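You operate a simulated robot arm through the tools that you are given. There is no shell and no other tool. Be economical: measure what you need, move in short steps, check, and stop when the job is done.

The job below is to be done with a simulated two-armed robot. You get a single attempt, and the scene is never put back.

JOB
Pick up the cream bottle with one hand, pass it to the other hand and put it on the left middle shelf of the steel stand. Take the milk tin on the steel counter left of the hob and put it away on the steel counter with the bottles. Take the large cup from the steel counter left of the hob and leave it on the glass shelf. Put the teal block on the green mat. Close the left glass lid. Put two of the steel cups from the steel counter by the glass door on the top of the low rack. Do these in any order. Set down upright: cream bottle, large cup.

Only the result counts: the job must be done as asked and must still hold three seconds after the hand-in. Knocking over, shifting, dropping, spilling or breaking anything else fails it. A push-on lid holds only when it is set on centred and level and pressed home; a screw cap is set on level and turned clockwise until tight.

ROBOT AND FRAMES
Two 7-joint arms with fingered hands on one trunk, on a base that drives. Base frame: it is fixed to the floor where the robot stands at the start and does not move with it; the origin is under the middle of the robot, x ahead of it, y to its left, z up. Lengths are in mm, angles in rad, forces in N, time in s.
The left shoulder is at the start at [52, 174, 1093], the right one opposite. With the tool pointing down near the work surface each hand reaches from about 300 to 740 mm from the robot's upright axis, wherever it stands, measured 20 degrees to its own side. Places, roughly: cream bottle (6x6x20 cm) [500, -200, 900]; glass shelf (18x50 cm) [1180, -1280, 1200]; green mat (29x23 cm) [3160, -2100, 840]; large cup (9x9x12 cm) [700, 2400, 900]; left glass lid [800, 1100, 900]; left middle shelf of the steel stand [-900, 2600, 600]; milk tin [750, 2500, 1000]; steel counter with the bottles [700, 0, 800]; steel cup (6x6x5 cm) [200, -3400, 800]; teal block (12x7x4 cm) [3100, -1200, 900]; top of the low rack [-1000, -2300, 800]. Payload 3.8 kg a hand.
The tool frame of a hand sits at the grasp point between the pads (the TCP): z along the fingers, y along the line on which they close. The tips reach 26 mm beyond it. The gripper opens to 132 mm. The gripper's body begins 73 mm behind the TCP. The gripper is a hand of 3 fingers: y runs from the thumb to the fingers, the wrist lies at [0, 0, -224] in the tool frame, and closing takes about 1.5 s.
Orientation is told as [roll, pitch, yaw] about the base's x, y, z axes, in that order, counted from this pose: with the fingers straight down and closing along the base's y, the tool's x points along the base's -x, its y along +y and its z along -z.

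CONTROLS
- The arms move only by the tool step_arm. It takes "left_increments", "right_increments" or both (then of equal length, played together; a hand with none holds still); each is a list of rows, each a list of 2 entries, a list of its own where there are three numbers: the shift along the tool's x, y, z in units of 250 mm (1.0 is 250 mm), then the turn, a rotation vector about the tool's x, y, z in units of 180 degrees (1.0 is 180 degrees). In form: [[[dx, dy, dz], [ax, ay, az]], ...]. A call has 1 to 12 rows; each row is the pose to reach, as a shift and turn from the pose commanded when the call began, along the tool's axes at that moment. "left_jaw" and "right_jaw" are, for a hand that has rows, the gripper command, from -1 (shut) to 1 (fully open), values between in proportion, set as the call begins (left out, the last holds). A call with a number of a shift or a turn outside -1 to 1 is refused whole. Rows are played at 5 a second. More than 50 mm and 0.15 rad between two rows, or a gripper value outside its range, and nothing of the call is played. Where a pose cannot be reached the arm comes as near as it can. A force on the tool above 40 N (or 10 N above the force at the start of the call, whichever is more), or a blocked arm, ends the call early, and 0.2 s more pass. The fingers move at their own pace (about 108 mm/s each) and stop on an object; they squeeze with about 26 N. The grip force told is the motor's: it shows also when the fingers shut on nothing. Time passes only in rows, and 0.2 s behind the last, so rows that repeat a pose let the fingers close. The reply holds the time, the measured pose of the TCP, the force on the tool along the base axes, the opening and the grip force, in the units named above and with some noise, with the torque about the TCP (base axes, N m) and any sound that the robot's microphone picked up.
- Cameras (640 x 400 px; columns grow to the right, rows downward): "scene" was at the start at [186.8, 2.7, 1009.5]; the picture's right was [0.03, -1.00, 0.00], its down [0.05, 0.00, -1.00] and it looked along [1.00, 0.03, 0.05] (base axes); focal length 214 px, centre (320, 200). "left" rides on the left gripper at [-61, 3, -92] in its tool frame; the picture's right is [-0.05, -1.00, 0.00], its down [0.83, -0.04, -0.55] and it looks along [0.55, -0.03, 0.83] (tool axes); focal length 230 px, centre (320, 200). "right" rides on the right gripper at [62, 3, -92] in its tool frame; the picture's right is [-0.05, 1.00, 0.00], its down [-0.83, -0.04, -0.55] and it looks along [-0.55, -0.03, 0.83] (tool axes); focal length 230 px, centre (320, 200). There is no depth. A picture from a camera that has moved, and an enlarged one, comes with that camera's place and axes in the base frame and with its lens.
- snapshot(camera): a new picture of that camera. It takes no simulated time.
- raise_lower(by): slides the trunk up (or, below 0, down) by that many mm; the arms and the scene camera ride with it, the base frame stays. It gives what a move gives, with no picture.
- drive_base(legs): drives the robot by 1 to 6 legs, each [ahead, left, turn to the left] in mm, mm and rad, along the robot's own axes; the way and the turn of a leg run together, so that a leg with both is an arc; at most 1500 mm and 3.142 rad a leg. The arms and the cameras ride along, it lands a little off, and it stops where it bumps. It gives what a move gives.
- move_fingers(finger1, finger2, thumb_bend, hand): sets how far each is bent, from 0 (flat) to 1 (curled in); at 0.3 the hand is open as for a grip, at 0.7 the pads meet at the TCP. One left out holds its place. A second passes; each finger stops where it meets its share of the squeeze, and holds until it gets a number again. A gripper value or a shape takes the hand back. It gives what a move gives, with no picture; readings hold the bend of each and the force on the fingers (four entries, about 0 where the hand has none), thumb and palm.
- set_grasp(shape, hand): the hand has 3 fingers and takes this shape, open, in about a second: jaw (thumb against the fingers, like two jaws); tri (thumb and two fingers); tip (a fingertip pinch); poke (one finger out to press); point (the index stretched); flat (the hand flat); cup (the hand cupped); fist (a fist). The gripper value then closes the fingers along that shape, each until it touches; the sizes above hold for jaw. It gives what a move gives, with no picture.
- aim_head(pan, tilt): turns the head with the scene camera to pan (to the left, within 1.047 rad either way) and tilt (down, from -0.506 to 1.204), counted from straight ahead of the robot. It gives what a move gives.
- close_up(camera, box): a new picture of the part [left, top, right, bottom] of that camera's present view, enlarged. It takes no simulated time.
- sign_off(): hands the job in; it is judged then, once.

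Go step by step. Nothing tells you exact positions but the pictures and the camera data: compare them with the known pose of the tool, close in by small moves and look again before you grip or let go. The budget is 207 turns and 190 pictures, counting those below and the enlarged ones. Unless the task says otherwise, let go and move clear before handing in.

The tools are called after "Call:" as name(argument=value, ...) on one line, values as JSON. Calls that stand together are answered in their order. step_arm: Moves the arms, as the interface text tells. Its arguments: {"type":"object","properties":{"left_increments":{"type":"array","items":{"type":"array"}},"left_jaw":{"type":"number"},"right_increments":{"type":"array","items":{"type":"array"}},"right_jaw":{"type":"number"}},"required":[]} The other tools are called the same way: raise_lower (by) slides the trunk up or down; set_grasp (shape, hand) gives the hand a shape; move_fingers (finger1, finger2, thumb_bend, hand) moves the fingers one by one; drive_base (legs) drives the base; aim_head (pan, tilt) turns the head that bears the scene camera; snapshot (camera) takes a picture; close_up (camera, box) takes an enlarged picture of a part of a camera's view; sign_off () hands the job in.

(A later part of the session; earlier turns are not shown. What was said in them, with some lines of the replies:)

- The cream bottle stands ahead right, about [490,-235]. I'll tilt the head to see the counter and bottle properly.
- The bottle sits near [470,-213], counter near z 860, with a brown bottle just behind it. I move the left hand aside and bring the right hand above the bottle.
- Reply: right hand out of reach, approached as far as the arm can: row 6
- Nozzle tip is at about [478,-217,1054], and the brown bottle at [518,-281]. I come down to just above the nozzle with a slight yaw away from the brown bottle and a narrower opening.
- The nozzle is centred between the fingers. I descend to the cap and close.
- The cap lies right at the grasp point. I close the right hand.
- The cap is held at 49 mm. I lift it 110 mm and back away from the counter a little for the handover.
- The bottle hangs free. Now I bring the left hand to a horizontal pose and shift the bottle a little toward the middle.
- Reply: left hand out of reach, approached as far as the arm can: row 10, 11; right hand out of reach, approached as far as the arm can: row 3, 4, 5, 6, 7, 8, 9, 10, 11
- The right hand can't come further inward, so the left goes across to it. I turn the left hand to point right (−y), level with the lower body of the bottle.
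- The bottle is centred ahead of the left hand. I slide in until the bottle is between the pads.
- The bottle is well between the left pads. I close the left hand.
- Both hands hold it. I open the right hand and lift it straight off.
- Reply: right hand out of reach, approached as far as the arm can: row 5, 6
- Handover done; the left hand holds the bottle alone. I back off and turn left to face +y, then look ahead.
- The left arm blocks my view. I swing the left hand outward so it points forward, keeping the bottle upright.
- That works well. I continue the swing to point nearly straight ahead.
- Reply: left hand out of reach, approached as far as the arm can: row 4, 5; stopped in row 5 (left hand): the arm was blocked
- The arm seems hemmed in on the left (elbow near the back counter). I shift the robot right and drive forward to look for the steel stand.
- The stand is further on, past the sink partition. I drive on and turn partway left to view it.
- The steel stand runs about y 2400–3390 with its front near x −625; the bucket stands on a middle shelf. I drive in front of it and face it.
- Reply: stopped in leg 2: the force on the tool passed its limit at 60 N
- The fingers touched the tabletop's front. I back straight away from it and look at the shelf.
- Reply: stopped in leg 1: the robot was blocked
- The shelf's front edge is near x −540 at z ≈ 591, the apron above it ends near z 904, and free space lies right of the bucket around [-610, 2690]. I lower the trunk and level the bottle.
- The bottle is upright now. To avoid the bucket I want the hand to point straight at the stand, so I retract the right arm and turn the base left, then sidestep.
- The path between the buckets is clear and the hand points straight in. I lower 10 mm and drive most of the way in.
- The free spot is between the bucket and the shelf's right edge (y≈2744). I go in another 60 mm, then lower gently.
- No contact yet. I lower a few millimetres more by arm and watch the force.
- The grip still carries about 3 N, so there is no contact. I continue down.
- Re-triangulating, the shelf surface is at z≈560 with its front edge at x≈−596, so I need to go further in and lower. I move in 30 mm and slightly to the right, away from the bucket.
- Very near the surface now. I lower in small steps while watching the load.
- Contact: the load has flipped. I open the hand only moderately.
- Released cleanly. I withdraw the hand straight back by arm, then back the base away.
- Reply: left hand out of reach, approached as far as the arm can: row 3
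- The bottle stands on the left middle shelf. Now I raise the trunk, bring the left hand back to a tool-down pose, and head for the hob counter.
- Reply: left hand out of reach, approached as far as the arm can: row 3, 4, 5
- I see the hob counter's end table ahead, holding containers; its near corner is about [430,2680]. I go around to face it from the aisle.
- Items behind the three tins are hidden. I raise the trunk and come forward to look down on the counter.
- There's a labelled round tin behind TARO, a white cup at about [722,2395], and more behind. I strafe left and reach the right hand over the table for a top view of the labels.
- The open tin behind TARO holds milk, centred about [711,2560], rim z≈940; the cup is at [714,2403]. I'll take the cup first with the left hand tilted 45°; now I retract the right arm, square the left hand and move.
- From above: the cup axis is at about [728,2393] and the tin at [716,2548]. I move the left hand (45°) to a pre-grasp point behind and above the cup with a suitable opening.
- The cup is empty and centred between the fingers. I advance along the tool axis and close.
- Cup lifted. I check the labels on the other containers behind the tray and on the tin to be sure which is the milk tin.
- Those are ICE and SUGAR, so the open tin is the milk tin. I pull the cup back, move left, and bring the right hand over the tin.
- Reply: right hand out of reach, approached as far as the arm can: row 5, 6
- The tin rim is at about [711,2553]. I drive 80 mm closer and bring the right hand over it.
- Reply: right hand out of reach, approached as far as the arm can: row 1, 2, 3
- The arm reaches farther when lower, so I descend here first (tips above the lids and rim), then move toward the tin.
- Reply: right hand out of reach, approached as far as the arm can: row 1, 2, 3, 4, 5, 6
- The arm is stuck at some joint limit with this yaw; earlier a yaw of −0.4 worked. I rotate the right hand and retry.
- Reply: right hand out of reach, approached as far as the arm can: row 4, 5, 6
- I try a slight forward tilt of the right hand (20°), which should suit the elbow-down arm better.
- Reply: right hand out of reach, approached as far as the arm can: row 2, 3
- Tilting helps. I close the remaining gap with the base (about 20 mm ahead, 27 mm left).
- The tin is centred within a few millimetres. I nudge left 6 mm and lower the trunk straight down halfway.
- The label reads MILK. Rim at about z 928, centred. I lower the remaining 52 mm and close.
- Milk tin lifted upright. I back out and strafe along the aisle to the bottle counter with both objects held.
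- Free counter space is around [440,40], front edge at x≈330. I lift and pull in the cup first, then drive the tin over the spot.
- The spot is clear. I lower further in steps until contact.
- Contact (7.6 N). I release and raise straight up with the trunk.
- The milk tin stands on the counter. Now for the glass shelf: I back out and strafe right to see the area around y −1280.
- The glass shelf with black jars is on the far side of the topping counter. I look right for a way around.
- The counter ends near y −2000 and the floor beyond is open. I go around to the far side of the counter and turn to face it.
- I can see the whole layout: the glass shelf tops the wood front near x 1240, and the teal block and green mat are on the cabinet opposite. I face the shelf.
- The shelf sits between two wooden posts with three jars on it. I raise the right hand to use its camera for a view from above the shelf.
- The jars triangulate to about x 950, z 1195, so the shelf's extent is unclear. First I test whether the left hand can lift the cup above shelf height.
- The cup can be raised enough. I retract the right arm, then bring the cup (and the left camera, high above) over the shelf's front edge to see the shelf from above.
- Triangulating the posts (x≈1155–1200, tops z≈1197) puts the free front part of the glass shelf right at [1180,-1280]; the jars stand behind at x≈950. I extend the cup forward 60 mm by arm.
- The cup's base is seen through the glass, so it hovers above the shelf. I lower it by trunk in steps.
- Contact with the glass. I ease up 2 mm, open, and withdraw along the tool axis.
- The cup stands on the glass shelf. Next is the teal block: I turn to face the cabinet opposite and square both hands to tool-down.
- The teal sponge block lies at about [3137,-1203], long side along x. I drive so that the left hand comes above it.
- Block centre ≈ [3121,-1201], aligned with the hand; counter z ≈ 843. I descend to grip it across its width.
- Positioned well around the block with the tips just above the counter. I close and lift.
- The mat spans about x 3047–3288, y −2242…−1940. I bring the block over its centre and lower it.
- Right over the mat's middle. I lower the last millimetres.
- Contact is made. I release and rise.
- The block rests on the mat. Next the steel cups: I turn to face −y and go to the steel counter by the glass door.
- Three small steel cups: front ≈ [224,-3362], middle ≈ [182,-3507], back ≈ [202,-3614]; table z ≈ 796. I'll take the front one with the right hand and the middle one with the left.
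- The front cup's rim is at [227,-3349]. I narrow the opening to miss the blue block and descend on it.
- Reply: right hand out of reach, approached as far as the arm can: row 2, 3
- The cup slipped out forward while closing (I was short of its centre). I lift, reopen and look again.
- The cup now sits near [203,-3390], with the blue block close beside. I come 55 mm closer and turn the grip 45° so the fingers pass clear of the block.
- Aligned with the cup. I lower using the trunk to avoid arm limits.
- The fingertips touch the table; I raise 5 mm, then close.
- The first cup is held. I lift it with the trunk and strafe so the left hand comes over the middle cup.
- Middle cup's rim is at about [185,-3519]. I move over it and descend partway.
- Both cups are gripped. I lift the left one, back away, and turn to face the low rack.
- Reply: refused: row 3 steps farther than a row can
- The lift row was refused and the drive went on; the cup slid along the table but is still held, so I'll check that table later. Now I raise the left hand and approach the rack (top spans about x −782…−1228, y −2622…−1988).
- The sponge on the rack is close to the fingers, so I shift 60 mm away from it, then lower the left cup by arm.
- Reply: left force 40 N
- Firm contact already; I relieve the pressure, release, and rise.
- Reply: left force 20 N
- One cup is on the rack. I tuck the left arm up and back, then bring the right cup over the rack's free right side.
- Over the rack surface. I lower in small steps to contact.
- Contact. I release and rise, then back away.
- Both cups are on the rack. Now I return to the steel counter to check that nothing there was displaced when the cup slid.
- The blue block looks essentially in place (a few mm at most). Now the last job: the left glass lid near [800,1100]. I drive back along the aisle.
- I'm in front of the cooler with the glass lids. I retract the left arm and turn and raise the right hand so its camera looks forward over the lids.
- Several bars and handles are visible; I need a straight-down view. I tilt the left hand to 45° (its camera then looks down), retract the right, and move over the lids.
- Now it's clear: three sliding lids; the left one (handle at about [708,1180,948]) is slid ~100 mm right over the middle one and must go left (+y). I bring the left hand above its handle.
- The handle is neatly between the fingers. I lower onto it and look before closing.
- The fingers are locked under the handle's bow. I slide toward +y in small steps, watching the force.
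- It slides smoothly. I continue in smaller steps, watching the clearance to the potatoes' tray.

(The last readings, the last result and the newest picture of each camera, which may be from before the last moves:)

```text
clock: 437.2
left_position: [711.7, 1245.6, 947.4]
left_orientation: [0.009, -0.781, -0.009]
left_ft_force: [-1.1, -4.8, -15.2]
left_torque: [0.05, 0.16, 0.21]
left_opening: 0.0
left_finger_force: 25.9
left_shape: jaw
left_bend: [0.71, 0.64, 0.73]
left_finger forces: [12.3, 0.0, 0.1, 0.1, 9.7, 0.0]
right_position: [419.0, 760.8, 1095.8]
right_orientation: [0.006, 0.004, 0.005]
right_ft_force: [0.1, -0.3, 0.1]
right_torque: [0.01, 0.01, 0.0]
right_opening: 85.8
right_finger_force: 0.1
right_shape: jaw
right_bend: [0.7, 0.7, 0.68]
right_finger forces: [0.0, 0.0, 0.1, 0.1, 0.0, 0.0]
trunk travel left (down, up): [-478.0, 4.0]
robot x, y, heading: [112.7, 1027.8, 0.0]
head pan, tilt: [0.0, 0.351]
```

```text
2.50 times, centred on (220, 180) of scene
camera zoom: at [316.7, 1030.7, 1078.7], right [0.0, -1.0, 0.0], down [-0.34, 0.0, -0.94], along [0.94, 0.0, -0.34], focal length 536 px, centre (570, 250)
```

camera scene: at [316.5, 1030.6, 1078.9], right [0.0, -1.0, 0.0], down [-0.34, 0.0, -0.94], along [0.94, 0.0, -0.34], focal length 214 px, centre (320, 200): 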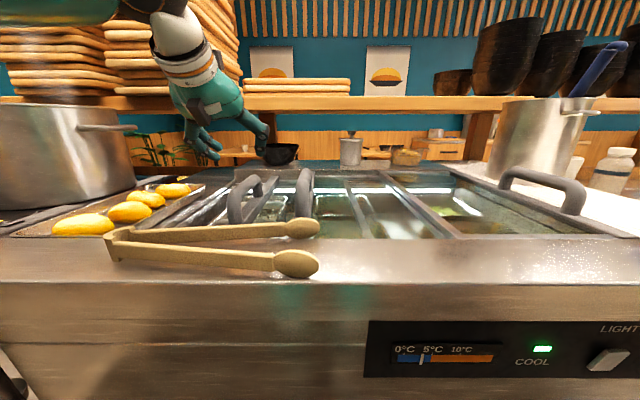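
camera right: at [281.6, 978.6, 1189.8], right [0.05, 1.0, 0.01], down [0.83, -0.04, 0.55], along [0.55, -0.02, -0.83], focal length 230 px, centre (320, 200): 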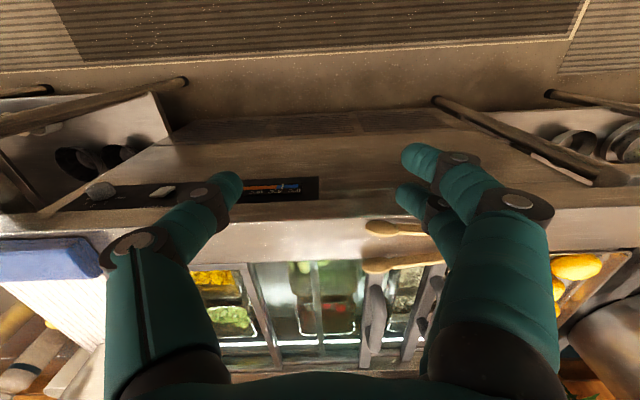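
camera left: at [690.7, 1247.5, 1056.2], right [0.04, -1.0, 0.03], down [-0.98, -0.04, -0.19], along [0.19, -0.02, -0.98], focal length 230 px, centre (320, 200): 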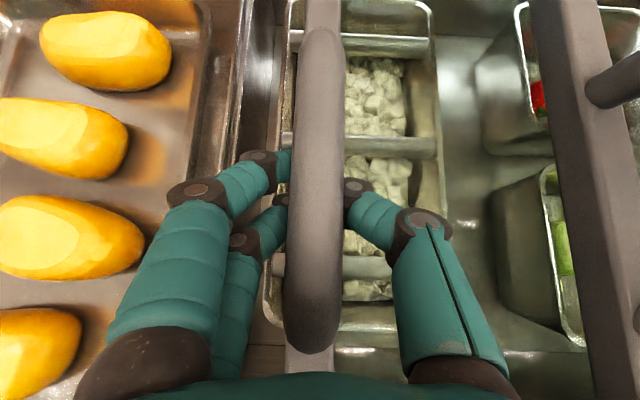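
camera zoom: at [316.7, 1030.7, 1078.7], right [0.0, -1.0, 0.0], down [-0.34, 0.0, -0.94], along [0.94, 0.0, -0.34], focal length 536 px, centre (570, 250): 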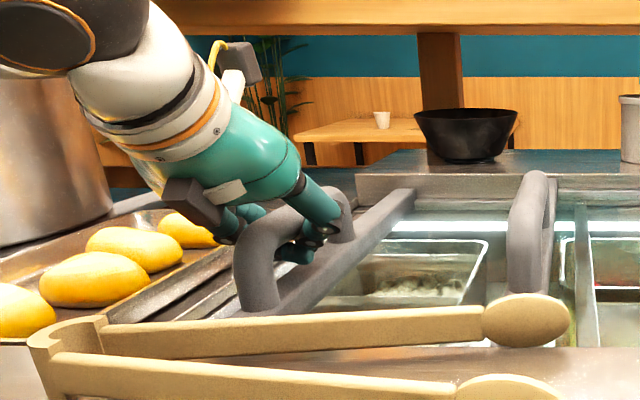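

Still clear of the potatoes. I push on gently until the lid meets its stop.

Call:
step_arm(left_increments=[[[0, 0.03, 0], [0, 0, 0]], [[0, 0.06, 0], [0, 0, 0]]])

Call:
step_arm(left_increments=[[[0, 0.02, 0], [0, 0, 0]], [[0, 0.04, 0], [0, 0, 0]]])

Call:
snapshot(camera="left")

```text
clock: 437.8
left_position: [712.9, 1260.3, 948.4]
left_orientation: [0.009, -0.781, -0.007]
left_ft_force: [-0.9, -4.5, -16.4]
left_torque: [0.06, 0.17, 0.23]
left_opening: 0.0
left_finger_force: 25.4
left_shape: jaw
left_bend: [0.71, 0.64, 0.73]
left_finger forces: [12.5, 0.0, 0.0, 0.1, 9.4, 0.0]
right_position: [418.7, 760.2, 1096.9]
right_orientation: [0.006, 0.004, 0.006]
right_ft_force: [-0.3, -0.8, -0.6]
right_torque: [-0.01, -0.01, 0.01]
right_opening: 85.6
right_finger_force: 0.1
right_shape: jaw
right_bend: [0.7, 0.7, 0.68]
right_finger forces: [0.0, 0.0, 0.1, 0.0, 0.0, 0.0]
trunk travel left (down, up): [-478.0, 4.0]
robot x, y, heading: [114.7, 1028.9, 0.003]
head pan, tilt: [0.0, 0.351]
```

```text
clock: 438.4
left_position: [711.6, 1269.3, 948.4]
left_orientation: [0.008, -0.784, -0.009]
left_ft_force: [-0.6, -4.1, -15.7]
left_torque: [0.04, 0.2, 0.22]
left_opening: 0.0
left_finger_force: 25.7
left_shape: jaw
left_bend: [0.71, 0.64, 0.73]
left_finger forces: [12.5, 0.0, 0.0, 0.1, 9.5, 0.0]
right_position: [418.5, 760.2, 1095.7]
right_orientation: [0.004, 0.003, 0.006]
right_ft_force: [-0.5, 0.1, 0.6]
right_torque: [0.0, 0.0, 0.0]
right_opening: 85.6
right_finger_force: 0.0
right_shape: jaw
right_bend: [0.7, 0.7, 0.68]
right_finger forces: [0.0, 0.0, 0.0, 0.0, 0.0, 0.0]
trunk travel left (down, up): [-478.0, 4.0]
robot x, y, heading: [116.2, 1029.7, 0.001]
head pan, tilt: [0.0, 0.351]
```

```text
36 pictures are left
camera left: at [690.5, 1272.4, 1056.2], right [0.03, -1.0, 0.03], down [-0.98, -0.04, -0.19], along [0.19, -0.02, -0.98], focal length 230 px, centre (320, 200)
```

left: 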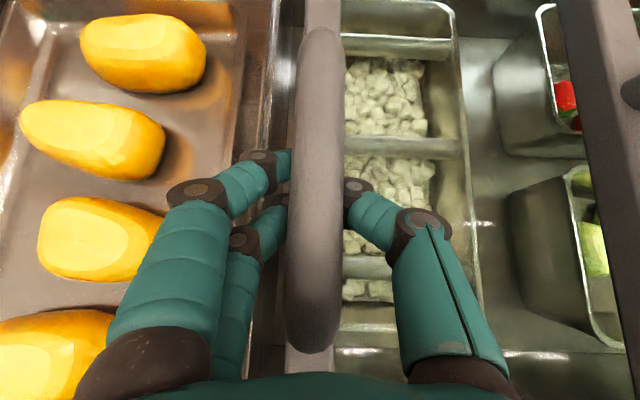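

Call:
step_arm(left_increments=[[[0, 0.02, 0], [0, 0, 0]], [[0, 0.04, 0], [0, 0, 0]], [[0, 0.06, 0], [0, 0, 0]]])

Call:
snapshot(camera="left")

```text
clock: 439.2
left_position: [712.9, 1286.3, 947.5]
left_orientation: [0.01, -0.782, -0.008]
left_ft_force: [0.0, -3.8, -17.3]
left_torque: [0.05, 0.15, 0.22]
left_opening: 0.0
left_finger_force: 26.1
left_shape: jaw
left_bend: [0.71, 0.64, 0.73]
left_finger forces: [12.8, 0.1, 0.0, 0.1, 8.8, 0.1]
right_position: [418.8, 761.0, 1096.2]
right_orientation: [0.006, 0.004, 0.006]
right_ft_force: [-1.5, 0.4, -0.3]
right_torque: [0.0, 0.02, 0.01]
right_opening: 85.3
right_finger_force: 0.0
right_shape: jaw
right_bend: [0.7, 0.7, 0.68]
right_finger forces: [0.0, 0.1, 0.1, 0.0, 0.0, 0.0]
trunk travel left (down, up): [-478.0, 4.0]
robot x, y, heading: [114.7, 1026.7, 0.002]
head pan, tilt: [0.0, 0.351]
```

```text
35 pictures are left
camera left: at [690.6, 1288.3, 1056.4], right [0.04, -1.0, 0.03], down [-0.98, -0.04, -0.19], along [0.19, -0.02, -0.98], focal length 230 px, centre (320, 200)
```

left: 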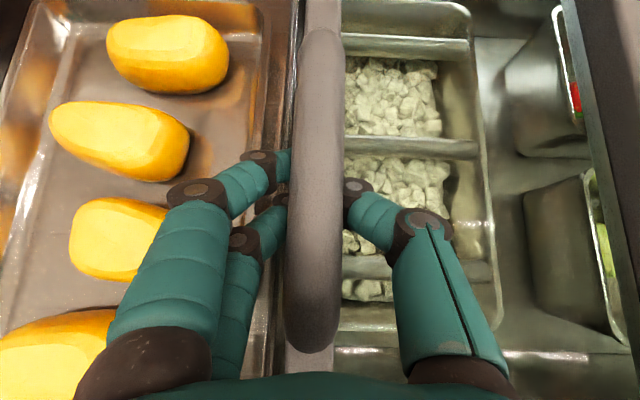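

The bar has almost reached the frame. I push a bit more to confirm the stop.

Call:
step_arm(left_increments=[[[0, 0.016, 0], [0, 0, 0]], [[0, 0.032, 0], [0, 0, 0]]])

Call:
step_arm(left_increments=[[[0, 0.016, 0], [0, 0, 0]], [[0, 0.032, 0], [0, 0, 0]]])

Call:
snapshot(camera="left")

```text
clock: 439.8
left_position: [712.1, 1294.5, 947.7]
left_orientation: [0.009, -0.782, -0.008]
left_ft_force: [-2.2, 1.2, -16.6]
left_torque: [0.0, 0.19, 0.23]
left_opening: 0.0
left_finger_force: 26.0
left_shape: jaw
left_bend: [0.71, 0.64, 0.73]
left_finger forces: [13.4, 0.1, 0.0, 0.0, 7.3, 0.0]
right_position: [417.8, 762.5, 1096.7]
right_orientation: [0.003, 0.001, 0.005]
right_ft_force: [0.8, -1.0, -0.6]
right_torque: [0.01, 0.04, 0.02]
right_opening: 85.6
right_finger_force: 0.1
right_shape: jaw
right_bend: [0.7, 0.7, 0.68]
right_finger forces: [0.1, 0.0, 0.0, 0.0, 0.0, 0.1]
trunk travel left (down, up): [-478.0, 4.0]
robot x, y, heading: [114.5, 1029.1, 0.007]
head pan, tilt: [0.0, 0.351]
```

```text
clock: 440.4
left_position: [712.1, 1296.7, 947.6]
left_orientation: [0.005, -0.782, -0.012]
left_ft_force: [-1.0, -14.1, -17.9]
left_torque: [0.09, 0.16, 0.15]
left_opening: 0.0
left_finger_force: 25.8
left_shape: jaw
left_bend: [0.71, 0.64, 0.74]
left_finger forces: [12.2, 0.0, 0.0, 0.0, 16.8, 0.0]
right_position: [418.1, 759.9, 1096.2]
right_orientation: [0.007, 0.003, 0.003]
right_ft_force: [0.6, 0.2, 0.0]
right_torque: [-0.02, -0.01, 0.0]
right_opening: 85.5
right_finger_force: 0.1
right_shape: jaw
right_bend: [0.7, 0.7, 0.68]
right_finger forces: [0.0, 0.0, 0.0, 0.0, 0.1, 0.0]
trunk travel left (down, up): [-478.0, 4.0]
robot x, y, heading: [115.9, 1030.9, 0.006]
head pan, tilt: [0.0, 0.351]
```

```text
34 pictures are left
camera left: at [690.6, 1299.4, 1056.4], right [0.03, -1.0, 0.03], down [-0.98, -0.03, -0.19], along [0.19, -0.03, -0.98], focal length 230 px, centre (320, 200)
```

left: 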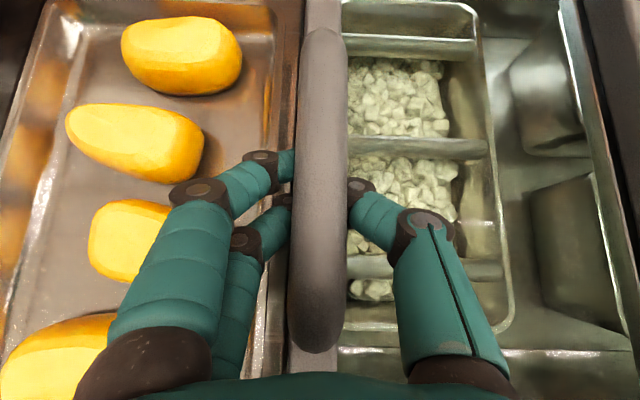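

The lid is against its stop and closed. I relieve the push, open the fingers just enough to free the handle, and check.

Call:
step_arm(left_increments=[[[0, -0.016, 0], [0, 0, 0]], [[0, -0.024, 0], [0, 0, 0]]])

Call:
step_arm(left_increments=[[[0, 0, 0], [0, 0, 0]], [[0, 0, 0], [0, 0, 0]], [[0, 0, 0], [0, 0, 0]], [[0, 0, 0], [0, 0, 0]]], left_jaw=-0.4)

Call:
snapshot(camera="left")

```text
clock: 441.0
left_position: [711.8, 1296.5, 948.0]
left_orientation: [0.011, -0.781, -0.007]
left_ft_force: [-2.2, -4.8, -17.5]
left_torque: [0.05, 0.19, 0.22]
left_opening: 0.1
left_finger_force: 26.4
left_shape: jaw
left_bend: [0.71, 0.64, 0.74]
left_finger forces: [13.6, 0.0, 0.0, 0.0, 10.3, 0.1]
right_position: [418.3, 761.7, 1096.0]
right_orientation: [0.004, 0.003, 0.004]
right_ft_force: [0.3, 0.0, 0.5]
right_torque: [0.0, 0.0, 0.01]
right_opening: 85.4
right_finger_force: 0.1
right_shape: jaw
right_bend: [0.7, 0.7, 0.68]
right_finger forces: [0.1, 0.1, 0.0, 0.0, 0.0, 0.0]
trunk travel left (down, up): [-478.0, 4.0]
robot x, y, heading: [114.8, 1030.0, 0.003]
head pan, tilt: [0.0, 0.351]
```

```text
clock: 442.0
left_position: [713.4, 1293.6, 953.3]
left_orientation: [0.009, -0.792, -0.008]
left_ft_force: [0.4, -1.1, 5.5]
left_torque: [0.15, -0.06, -0.01]
left_opening: 39.0
left_finger_force: 0.1
left_shape: jaw
left_bend: [0.74, 0.74, 0.7]
left_finger forces: [0.1, 5.6, 0.0, 0.1, 0.0, 0.0]
right_position: [418.0, 761.3, 1096.8]
right_orientation: [0.005, 0.001, 0.003]
right_ft_force: [0.5, 1.2, 0.3]
right_torque: [0.0, -0.04, 0.0]
right_opening: 85.4
right_finger_force: 0.1
right_shape: jaw
right_bend: [0.7, 0.7, 0.68]
right_finger forces: [0.0, 0.0, 0.1, 0.1, 0.0, 0.0]
trunk travel left (down, up): [-478.0, 4.0]
robot x, y, heading: [119.0, 1033.4, -0.0]
head pan, tilt: [0.0, 0.351]
```

```text
33 pictures are left
camera left: at [690.0, 1296.3, 1061.2], right [0.03, -1.0, 0.03], down [-0.98, -0.04, -0.2], along [0.2, -0.02, -0.98], focal length 230 px, centre (320, 200)
```

left: 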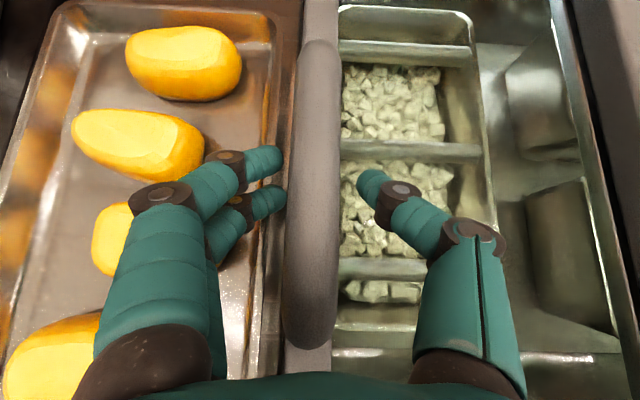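

The handle is free on both sides. I raise the hand straight up.

Call:
step_arm(left_increments=[[[-0.05, 0, -0.05], [0, 0, 0]], [[-0.15, 0, -0.15], [0, 0, 0]], [[-0.28, 0, -0.28], [0, 0, 0]], [[-0.4, 0, -0.4], [0, 0, 0]]])

Call:
snapshot(camera="left")

```text
clock: 443.0
left_position: [711.9, 1295.2, 1091.7]
left_orientation: [0.01, -0.785, -0.009]
left_ft_force: [1.0, -0.2, -0.8]
left_torque: [0.02, 0.02, 0.02]
left_opening: 39.2
left_finger_force: 0.1
left_shape: jaw
left_bend: [0.74, 0.74, 0.7]
left_finger forces: [0.0, 0.0, 0.1, 0.1, 0.0, 0.1]
right_position: [416.0, 759.8, 1097.1]
right_orientation: [0.005, 0.002, 0.005]
right_ft_force: [0.1, -0.1, 0.2]
right_torque: [0.0, -0.04, -0.02]
right_opening: 85.3
right_finger_force: 0.1
right_shape: jaw
right_bend: [0.7, 0.7, 0.68]
right_finger forces: [0.1, 0.1, 0.0, 0.1, 0.0, 0.0]
trunk travel left (down, up): [-478.0, 4.0]
robot x, y, heading: [113.6, 1033.4, 0.005]
head pan, tilt: [0.0, 0.351]
```

```text
32 pictures are left
camera left: at [689.9, 1296.6, 1199.0], right [0.03, -1.0, 0.03], down [-0.98, -0.04, -0.2], along [0.2, -0.02, -0.98], focal length 230 px, centre (320, 200)
```

left: 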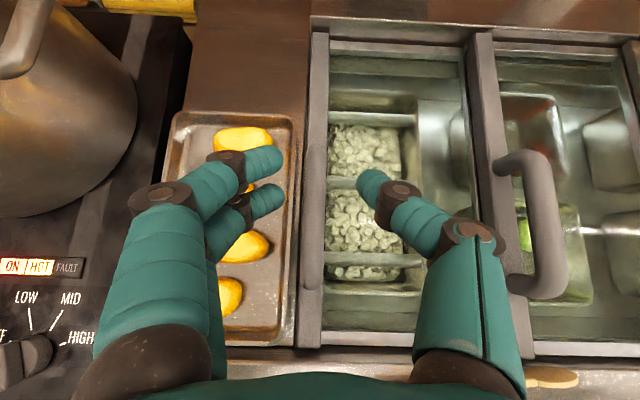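

The left lid now fully covers its well, flush with its neighbour. I back away clear of everything.

Call:
drive_base(legs=[[-350, 0, 0]])

Call:
snapshot(camera="scene")

```text
clock: 445.3
left_position: [353.7, 1294.7, 1090.0]
left_orientation: [0.007, -0.785, -0.003]
left_ft_force: [0.6, -0.7, 0.1]
left_torque: [0.04, 0.01, -0.04]
left_opening: 39.1
left_finger_force: 0.1
left_shape: jaw
left_bend: [0.74, 0.74, 0.7]
left_finger forces: [0.0, 0.1, 0.0, 0.0, 0.0, 0.1]
right_position: [62.4, 760.7, 1096.2]
right_orientation: [0.004, 0.003, 0.009]
right_ft_force: [1.2, -0.4, 0.5]
right_torque: [0.03, -0.01, -0.02]
right_opening: 85.6
right_finger_force: 0.0
right_shape: jaw
right_bend: [0.7, 0.7, 0.68]
right_finger forces: [0.0, 0.0, 0.0, 0.1, 0.0, 0.0]
trunk travel left (down, up): [-478.0, 4.0]
robot x, y, heading: [-241.5, 1025.7, 0.004]
head pan, tilt: [0.0, 0.351]
```

```text
31 pictures are left
camera scene: at [-40.6, 1029.6, 1079.0], right [0.01, -1.0, 0.0], down [-0.34, 0.0, -0.94], along [0.94, 0.01, -0.34], focal length 214 px, centre (320, 200)
```

scene: 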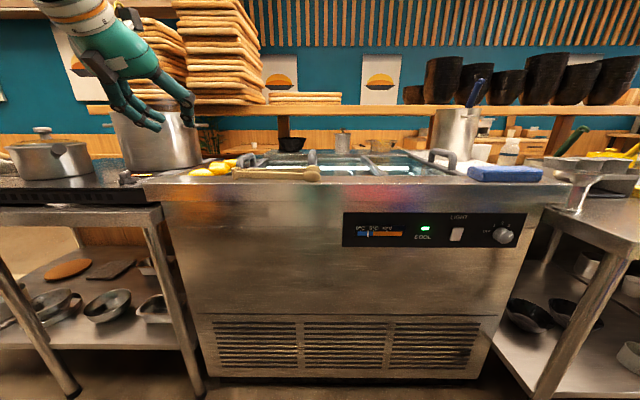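

All six tasks are done, and the robot stands clear of the counters with empty hands. I hand the job in.

Call:
sign_off()

```text
The job is handed in.
```

I carried out all six tasks and handed the job in, but I nudged a blue block slightly on the steel counter by the glass door. A lift command was refused there, so the second steel cup was dragged along the counter while still gripped. Comparing pictures, the block seems to have shifted about 7 mm and turned a few degrees. I left it because nudging it back risked making it worse.

- **Cream bottle:** passed from the right hand to the left, now upright on the left middle shelf of the steel stand. A finger pressed against the stand's tabletop edge on the way in, reaching the 60 N stop; I saw nothing move.
- **Milk tin:** on the steel counter with the bottles, still upright.
- **Large cup:** upright on the front part of the glass shelf.
- **Teal block:** on the green mat.
- **Left glass lid:** slid fully to its stop, level with the middle lid.
- **Steel cups:** two are on top of the low rack. The first slipped out on my first grasp but stayed upright.
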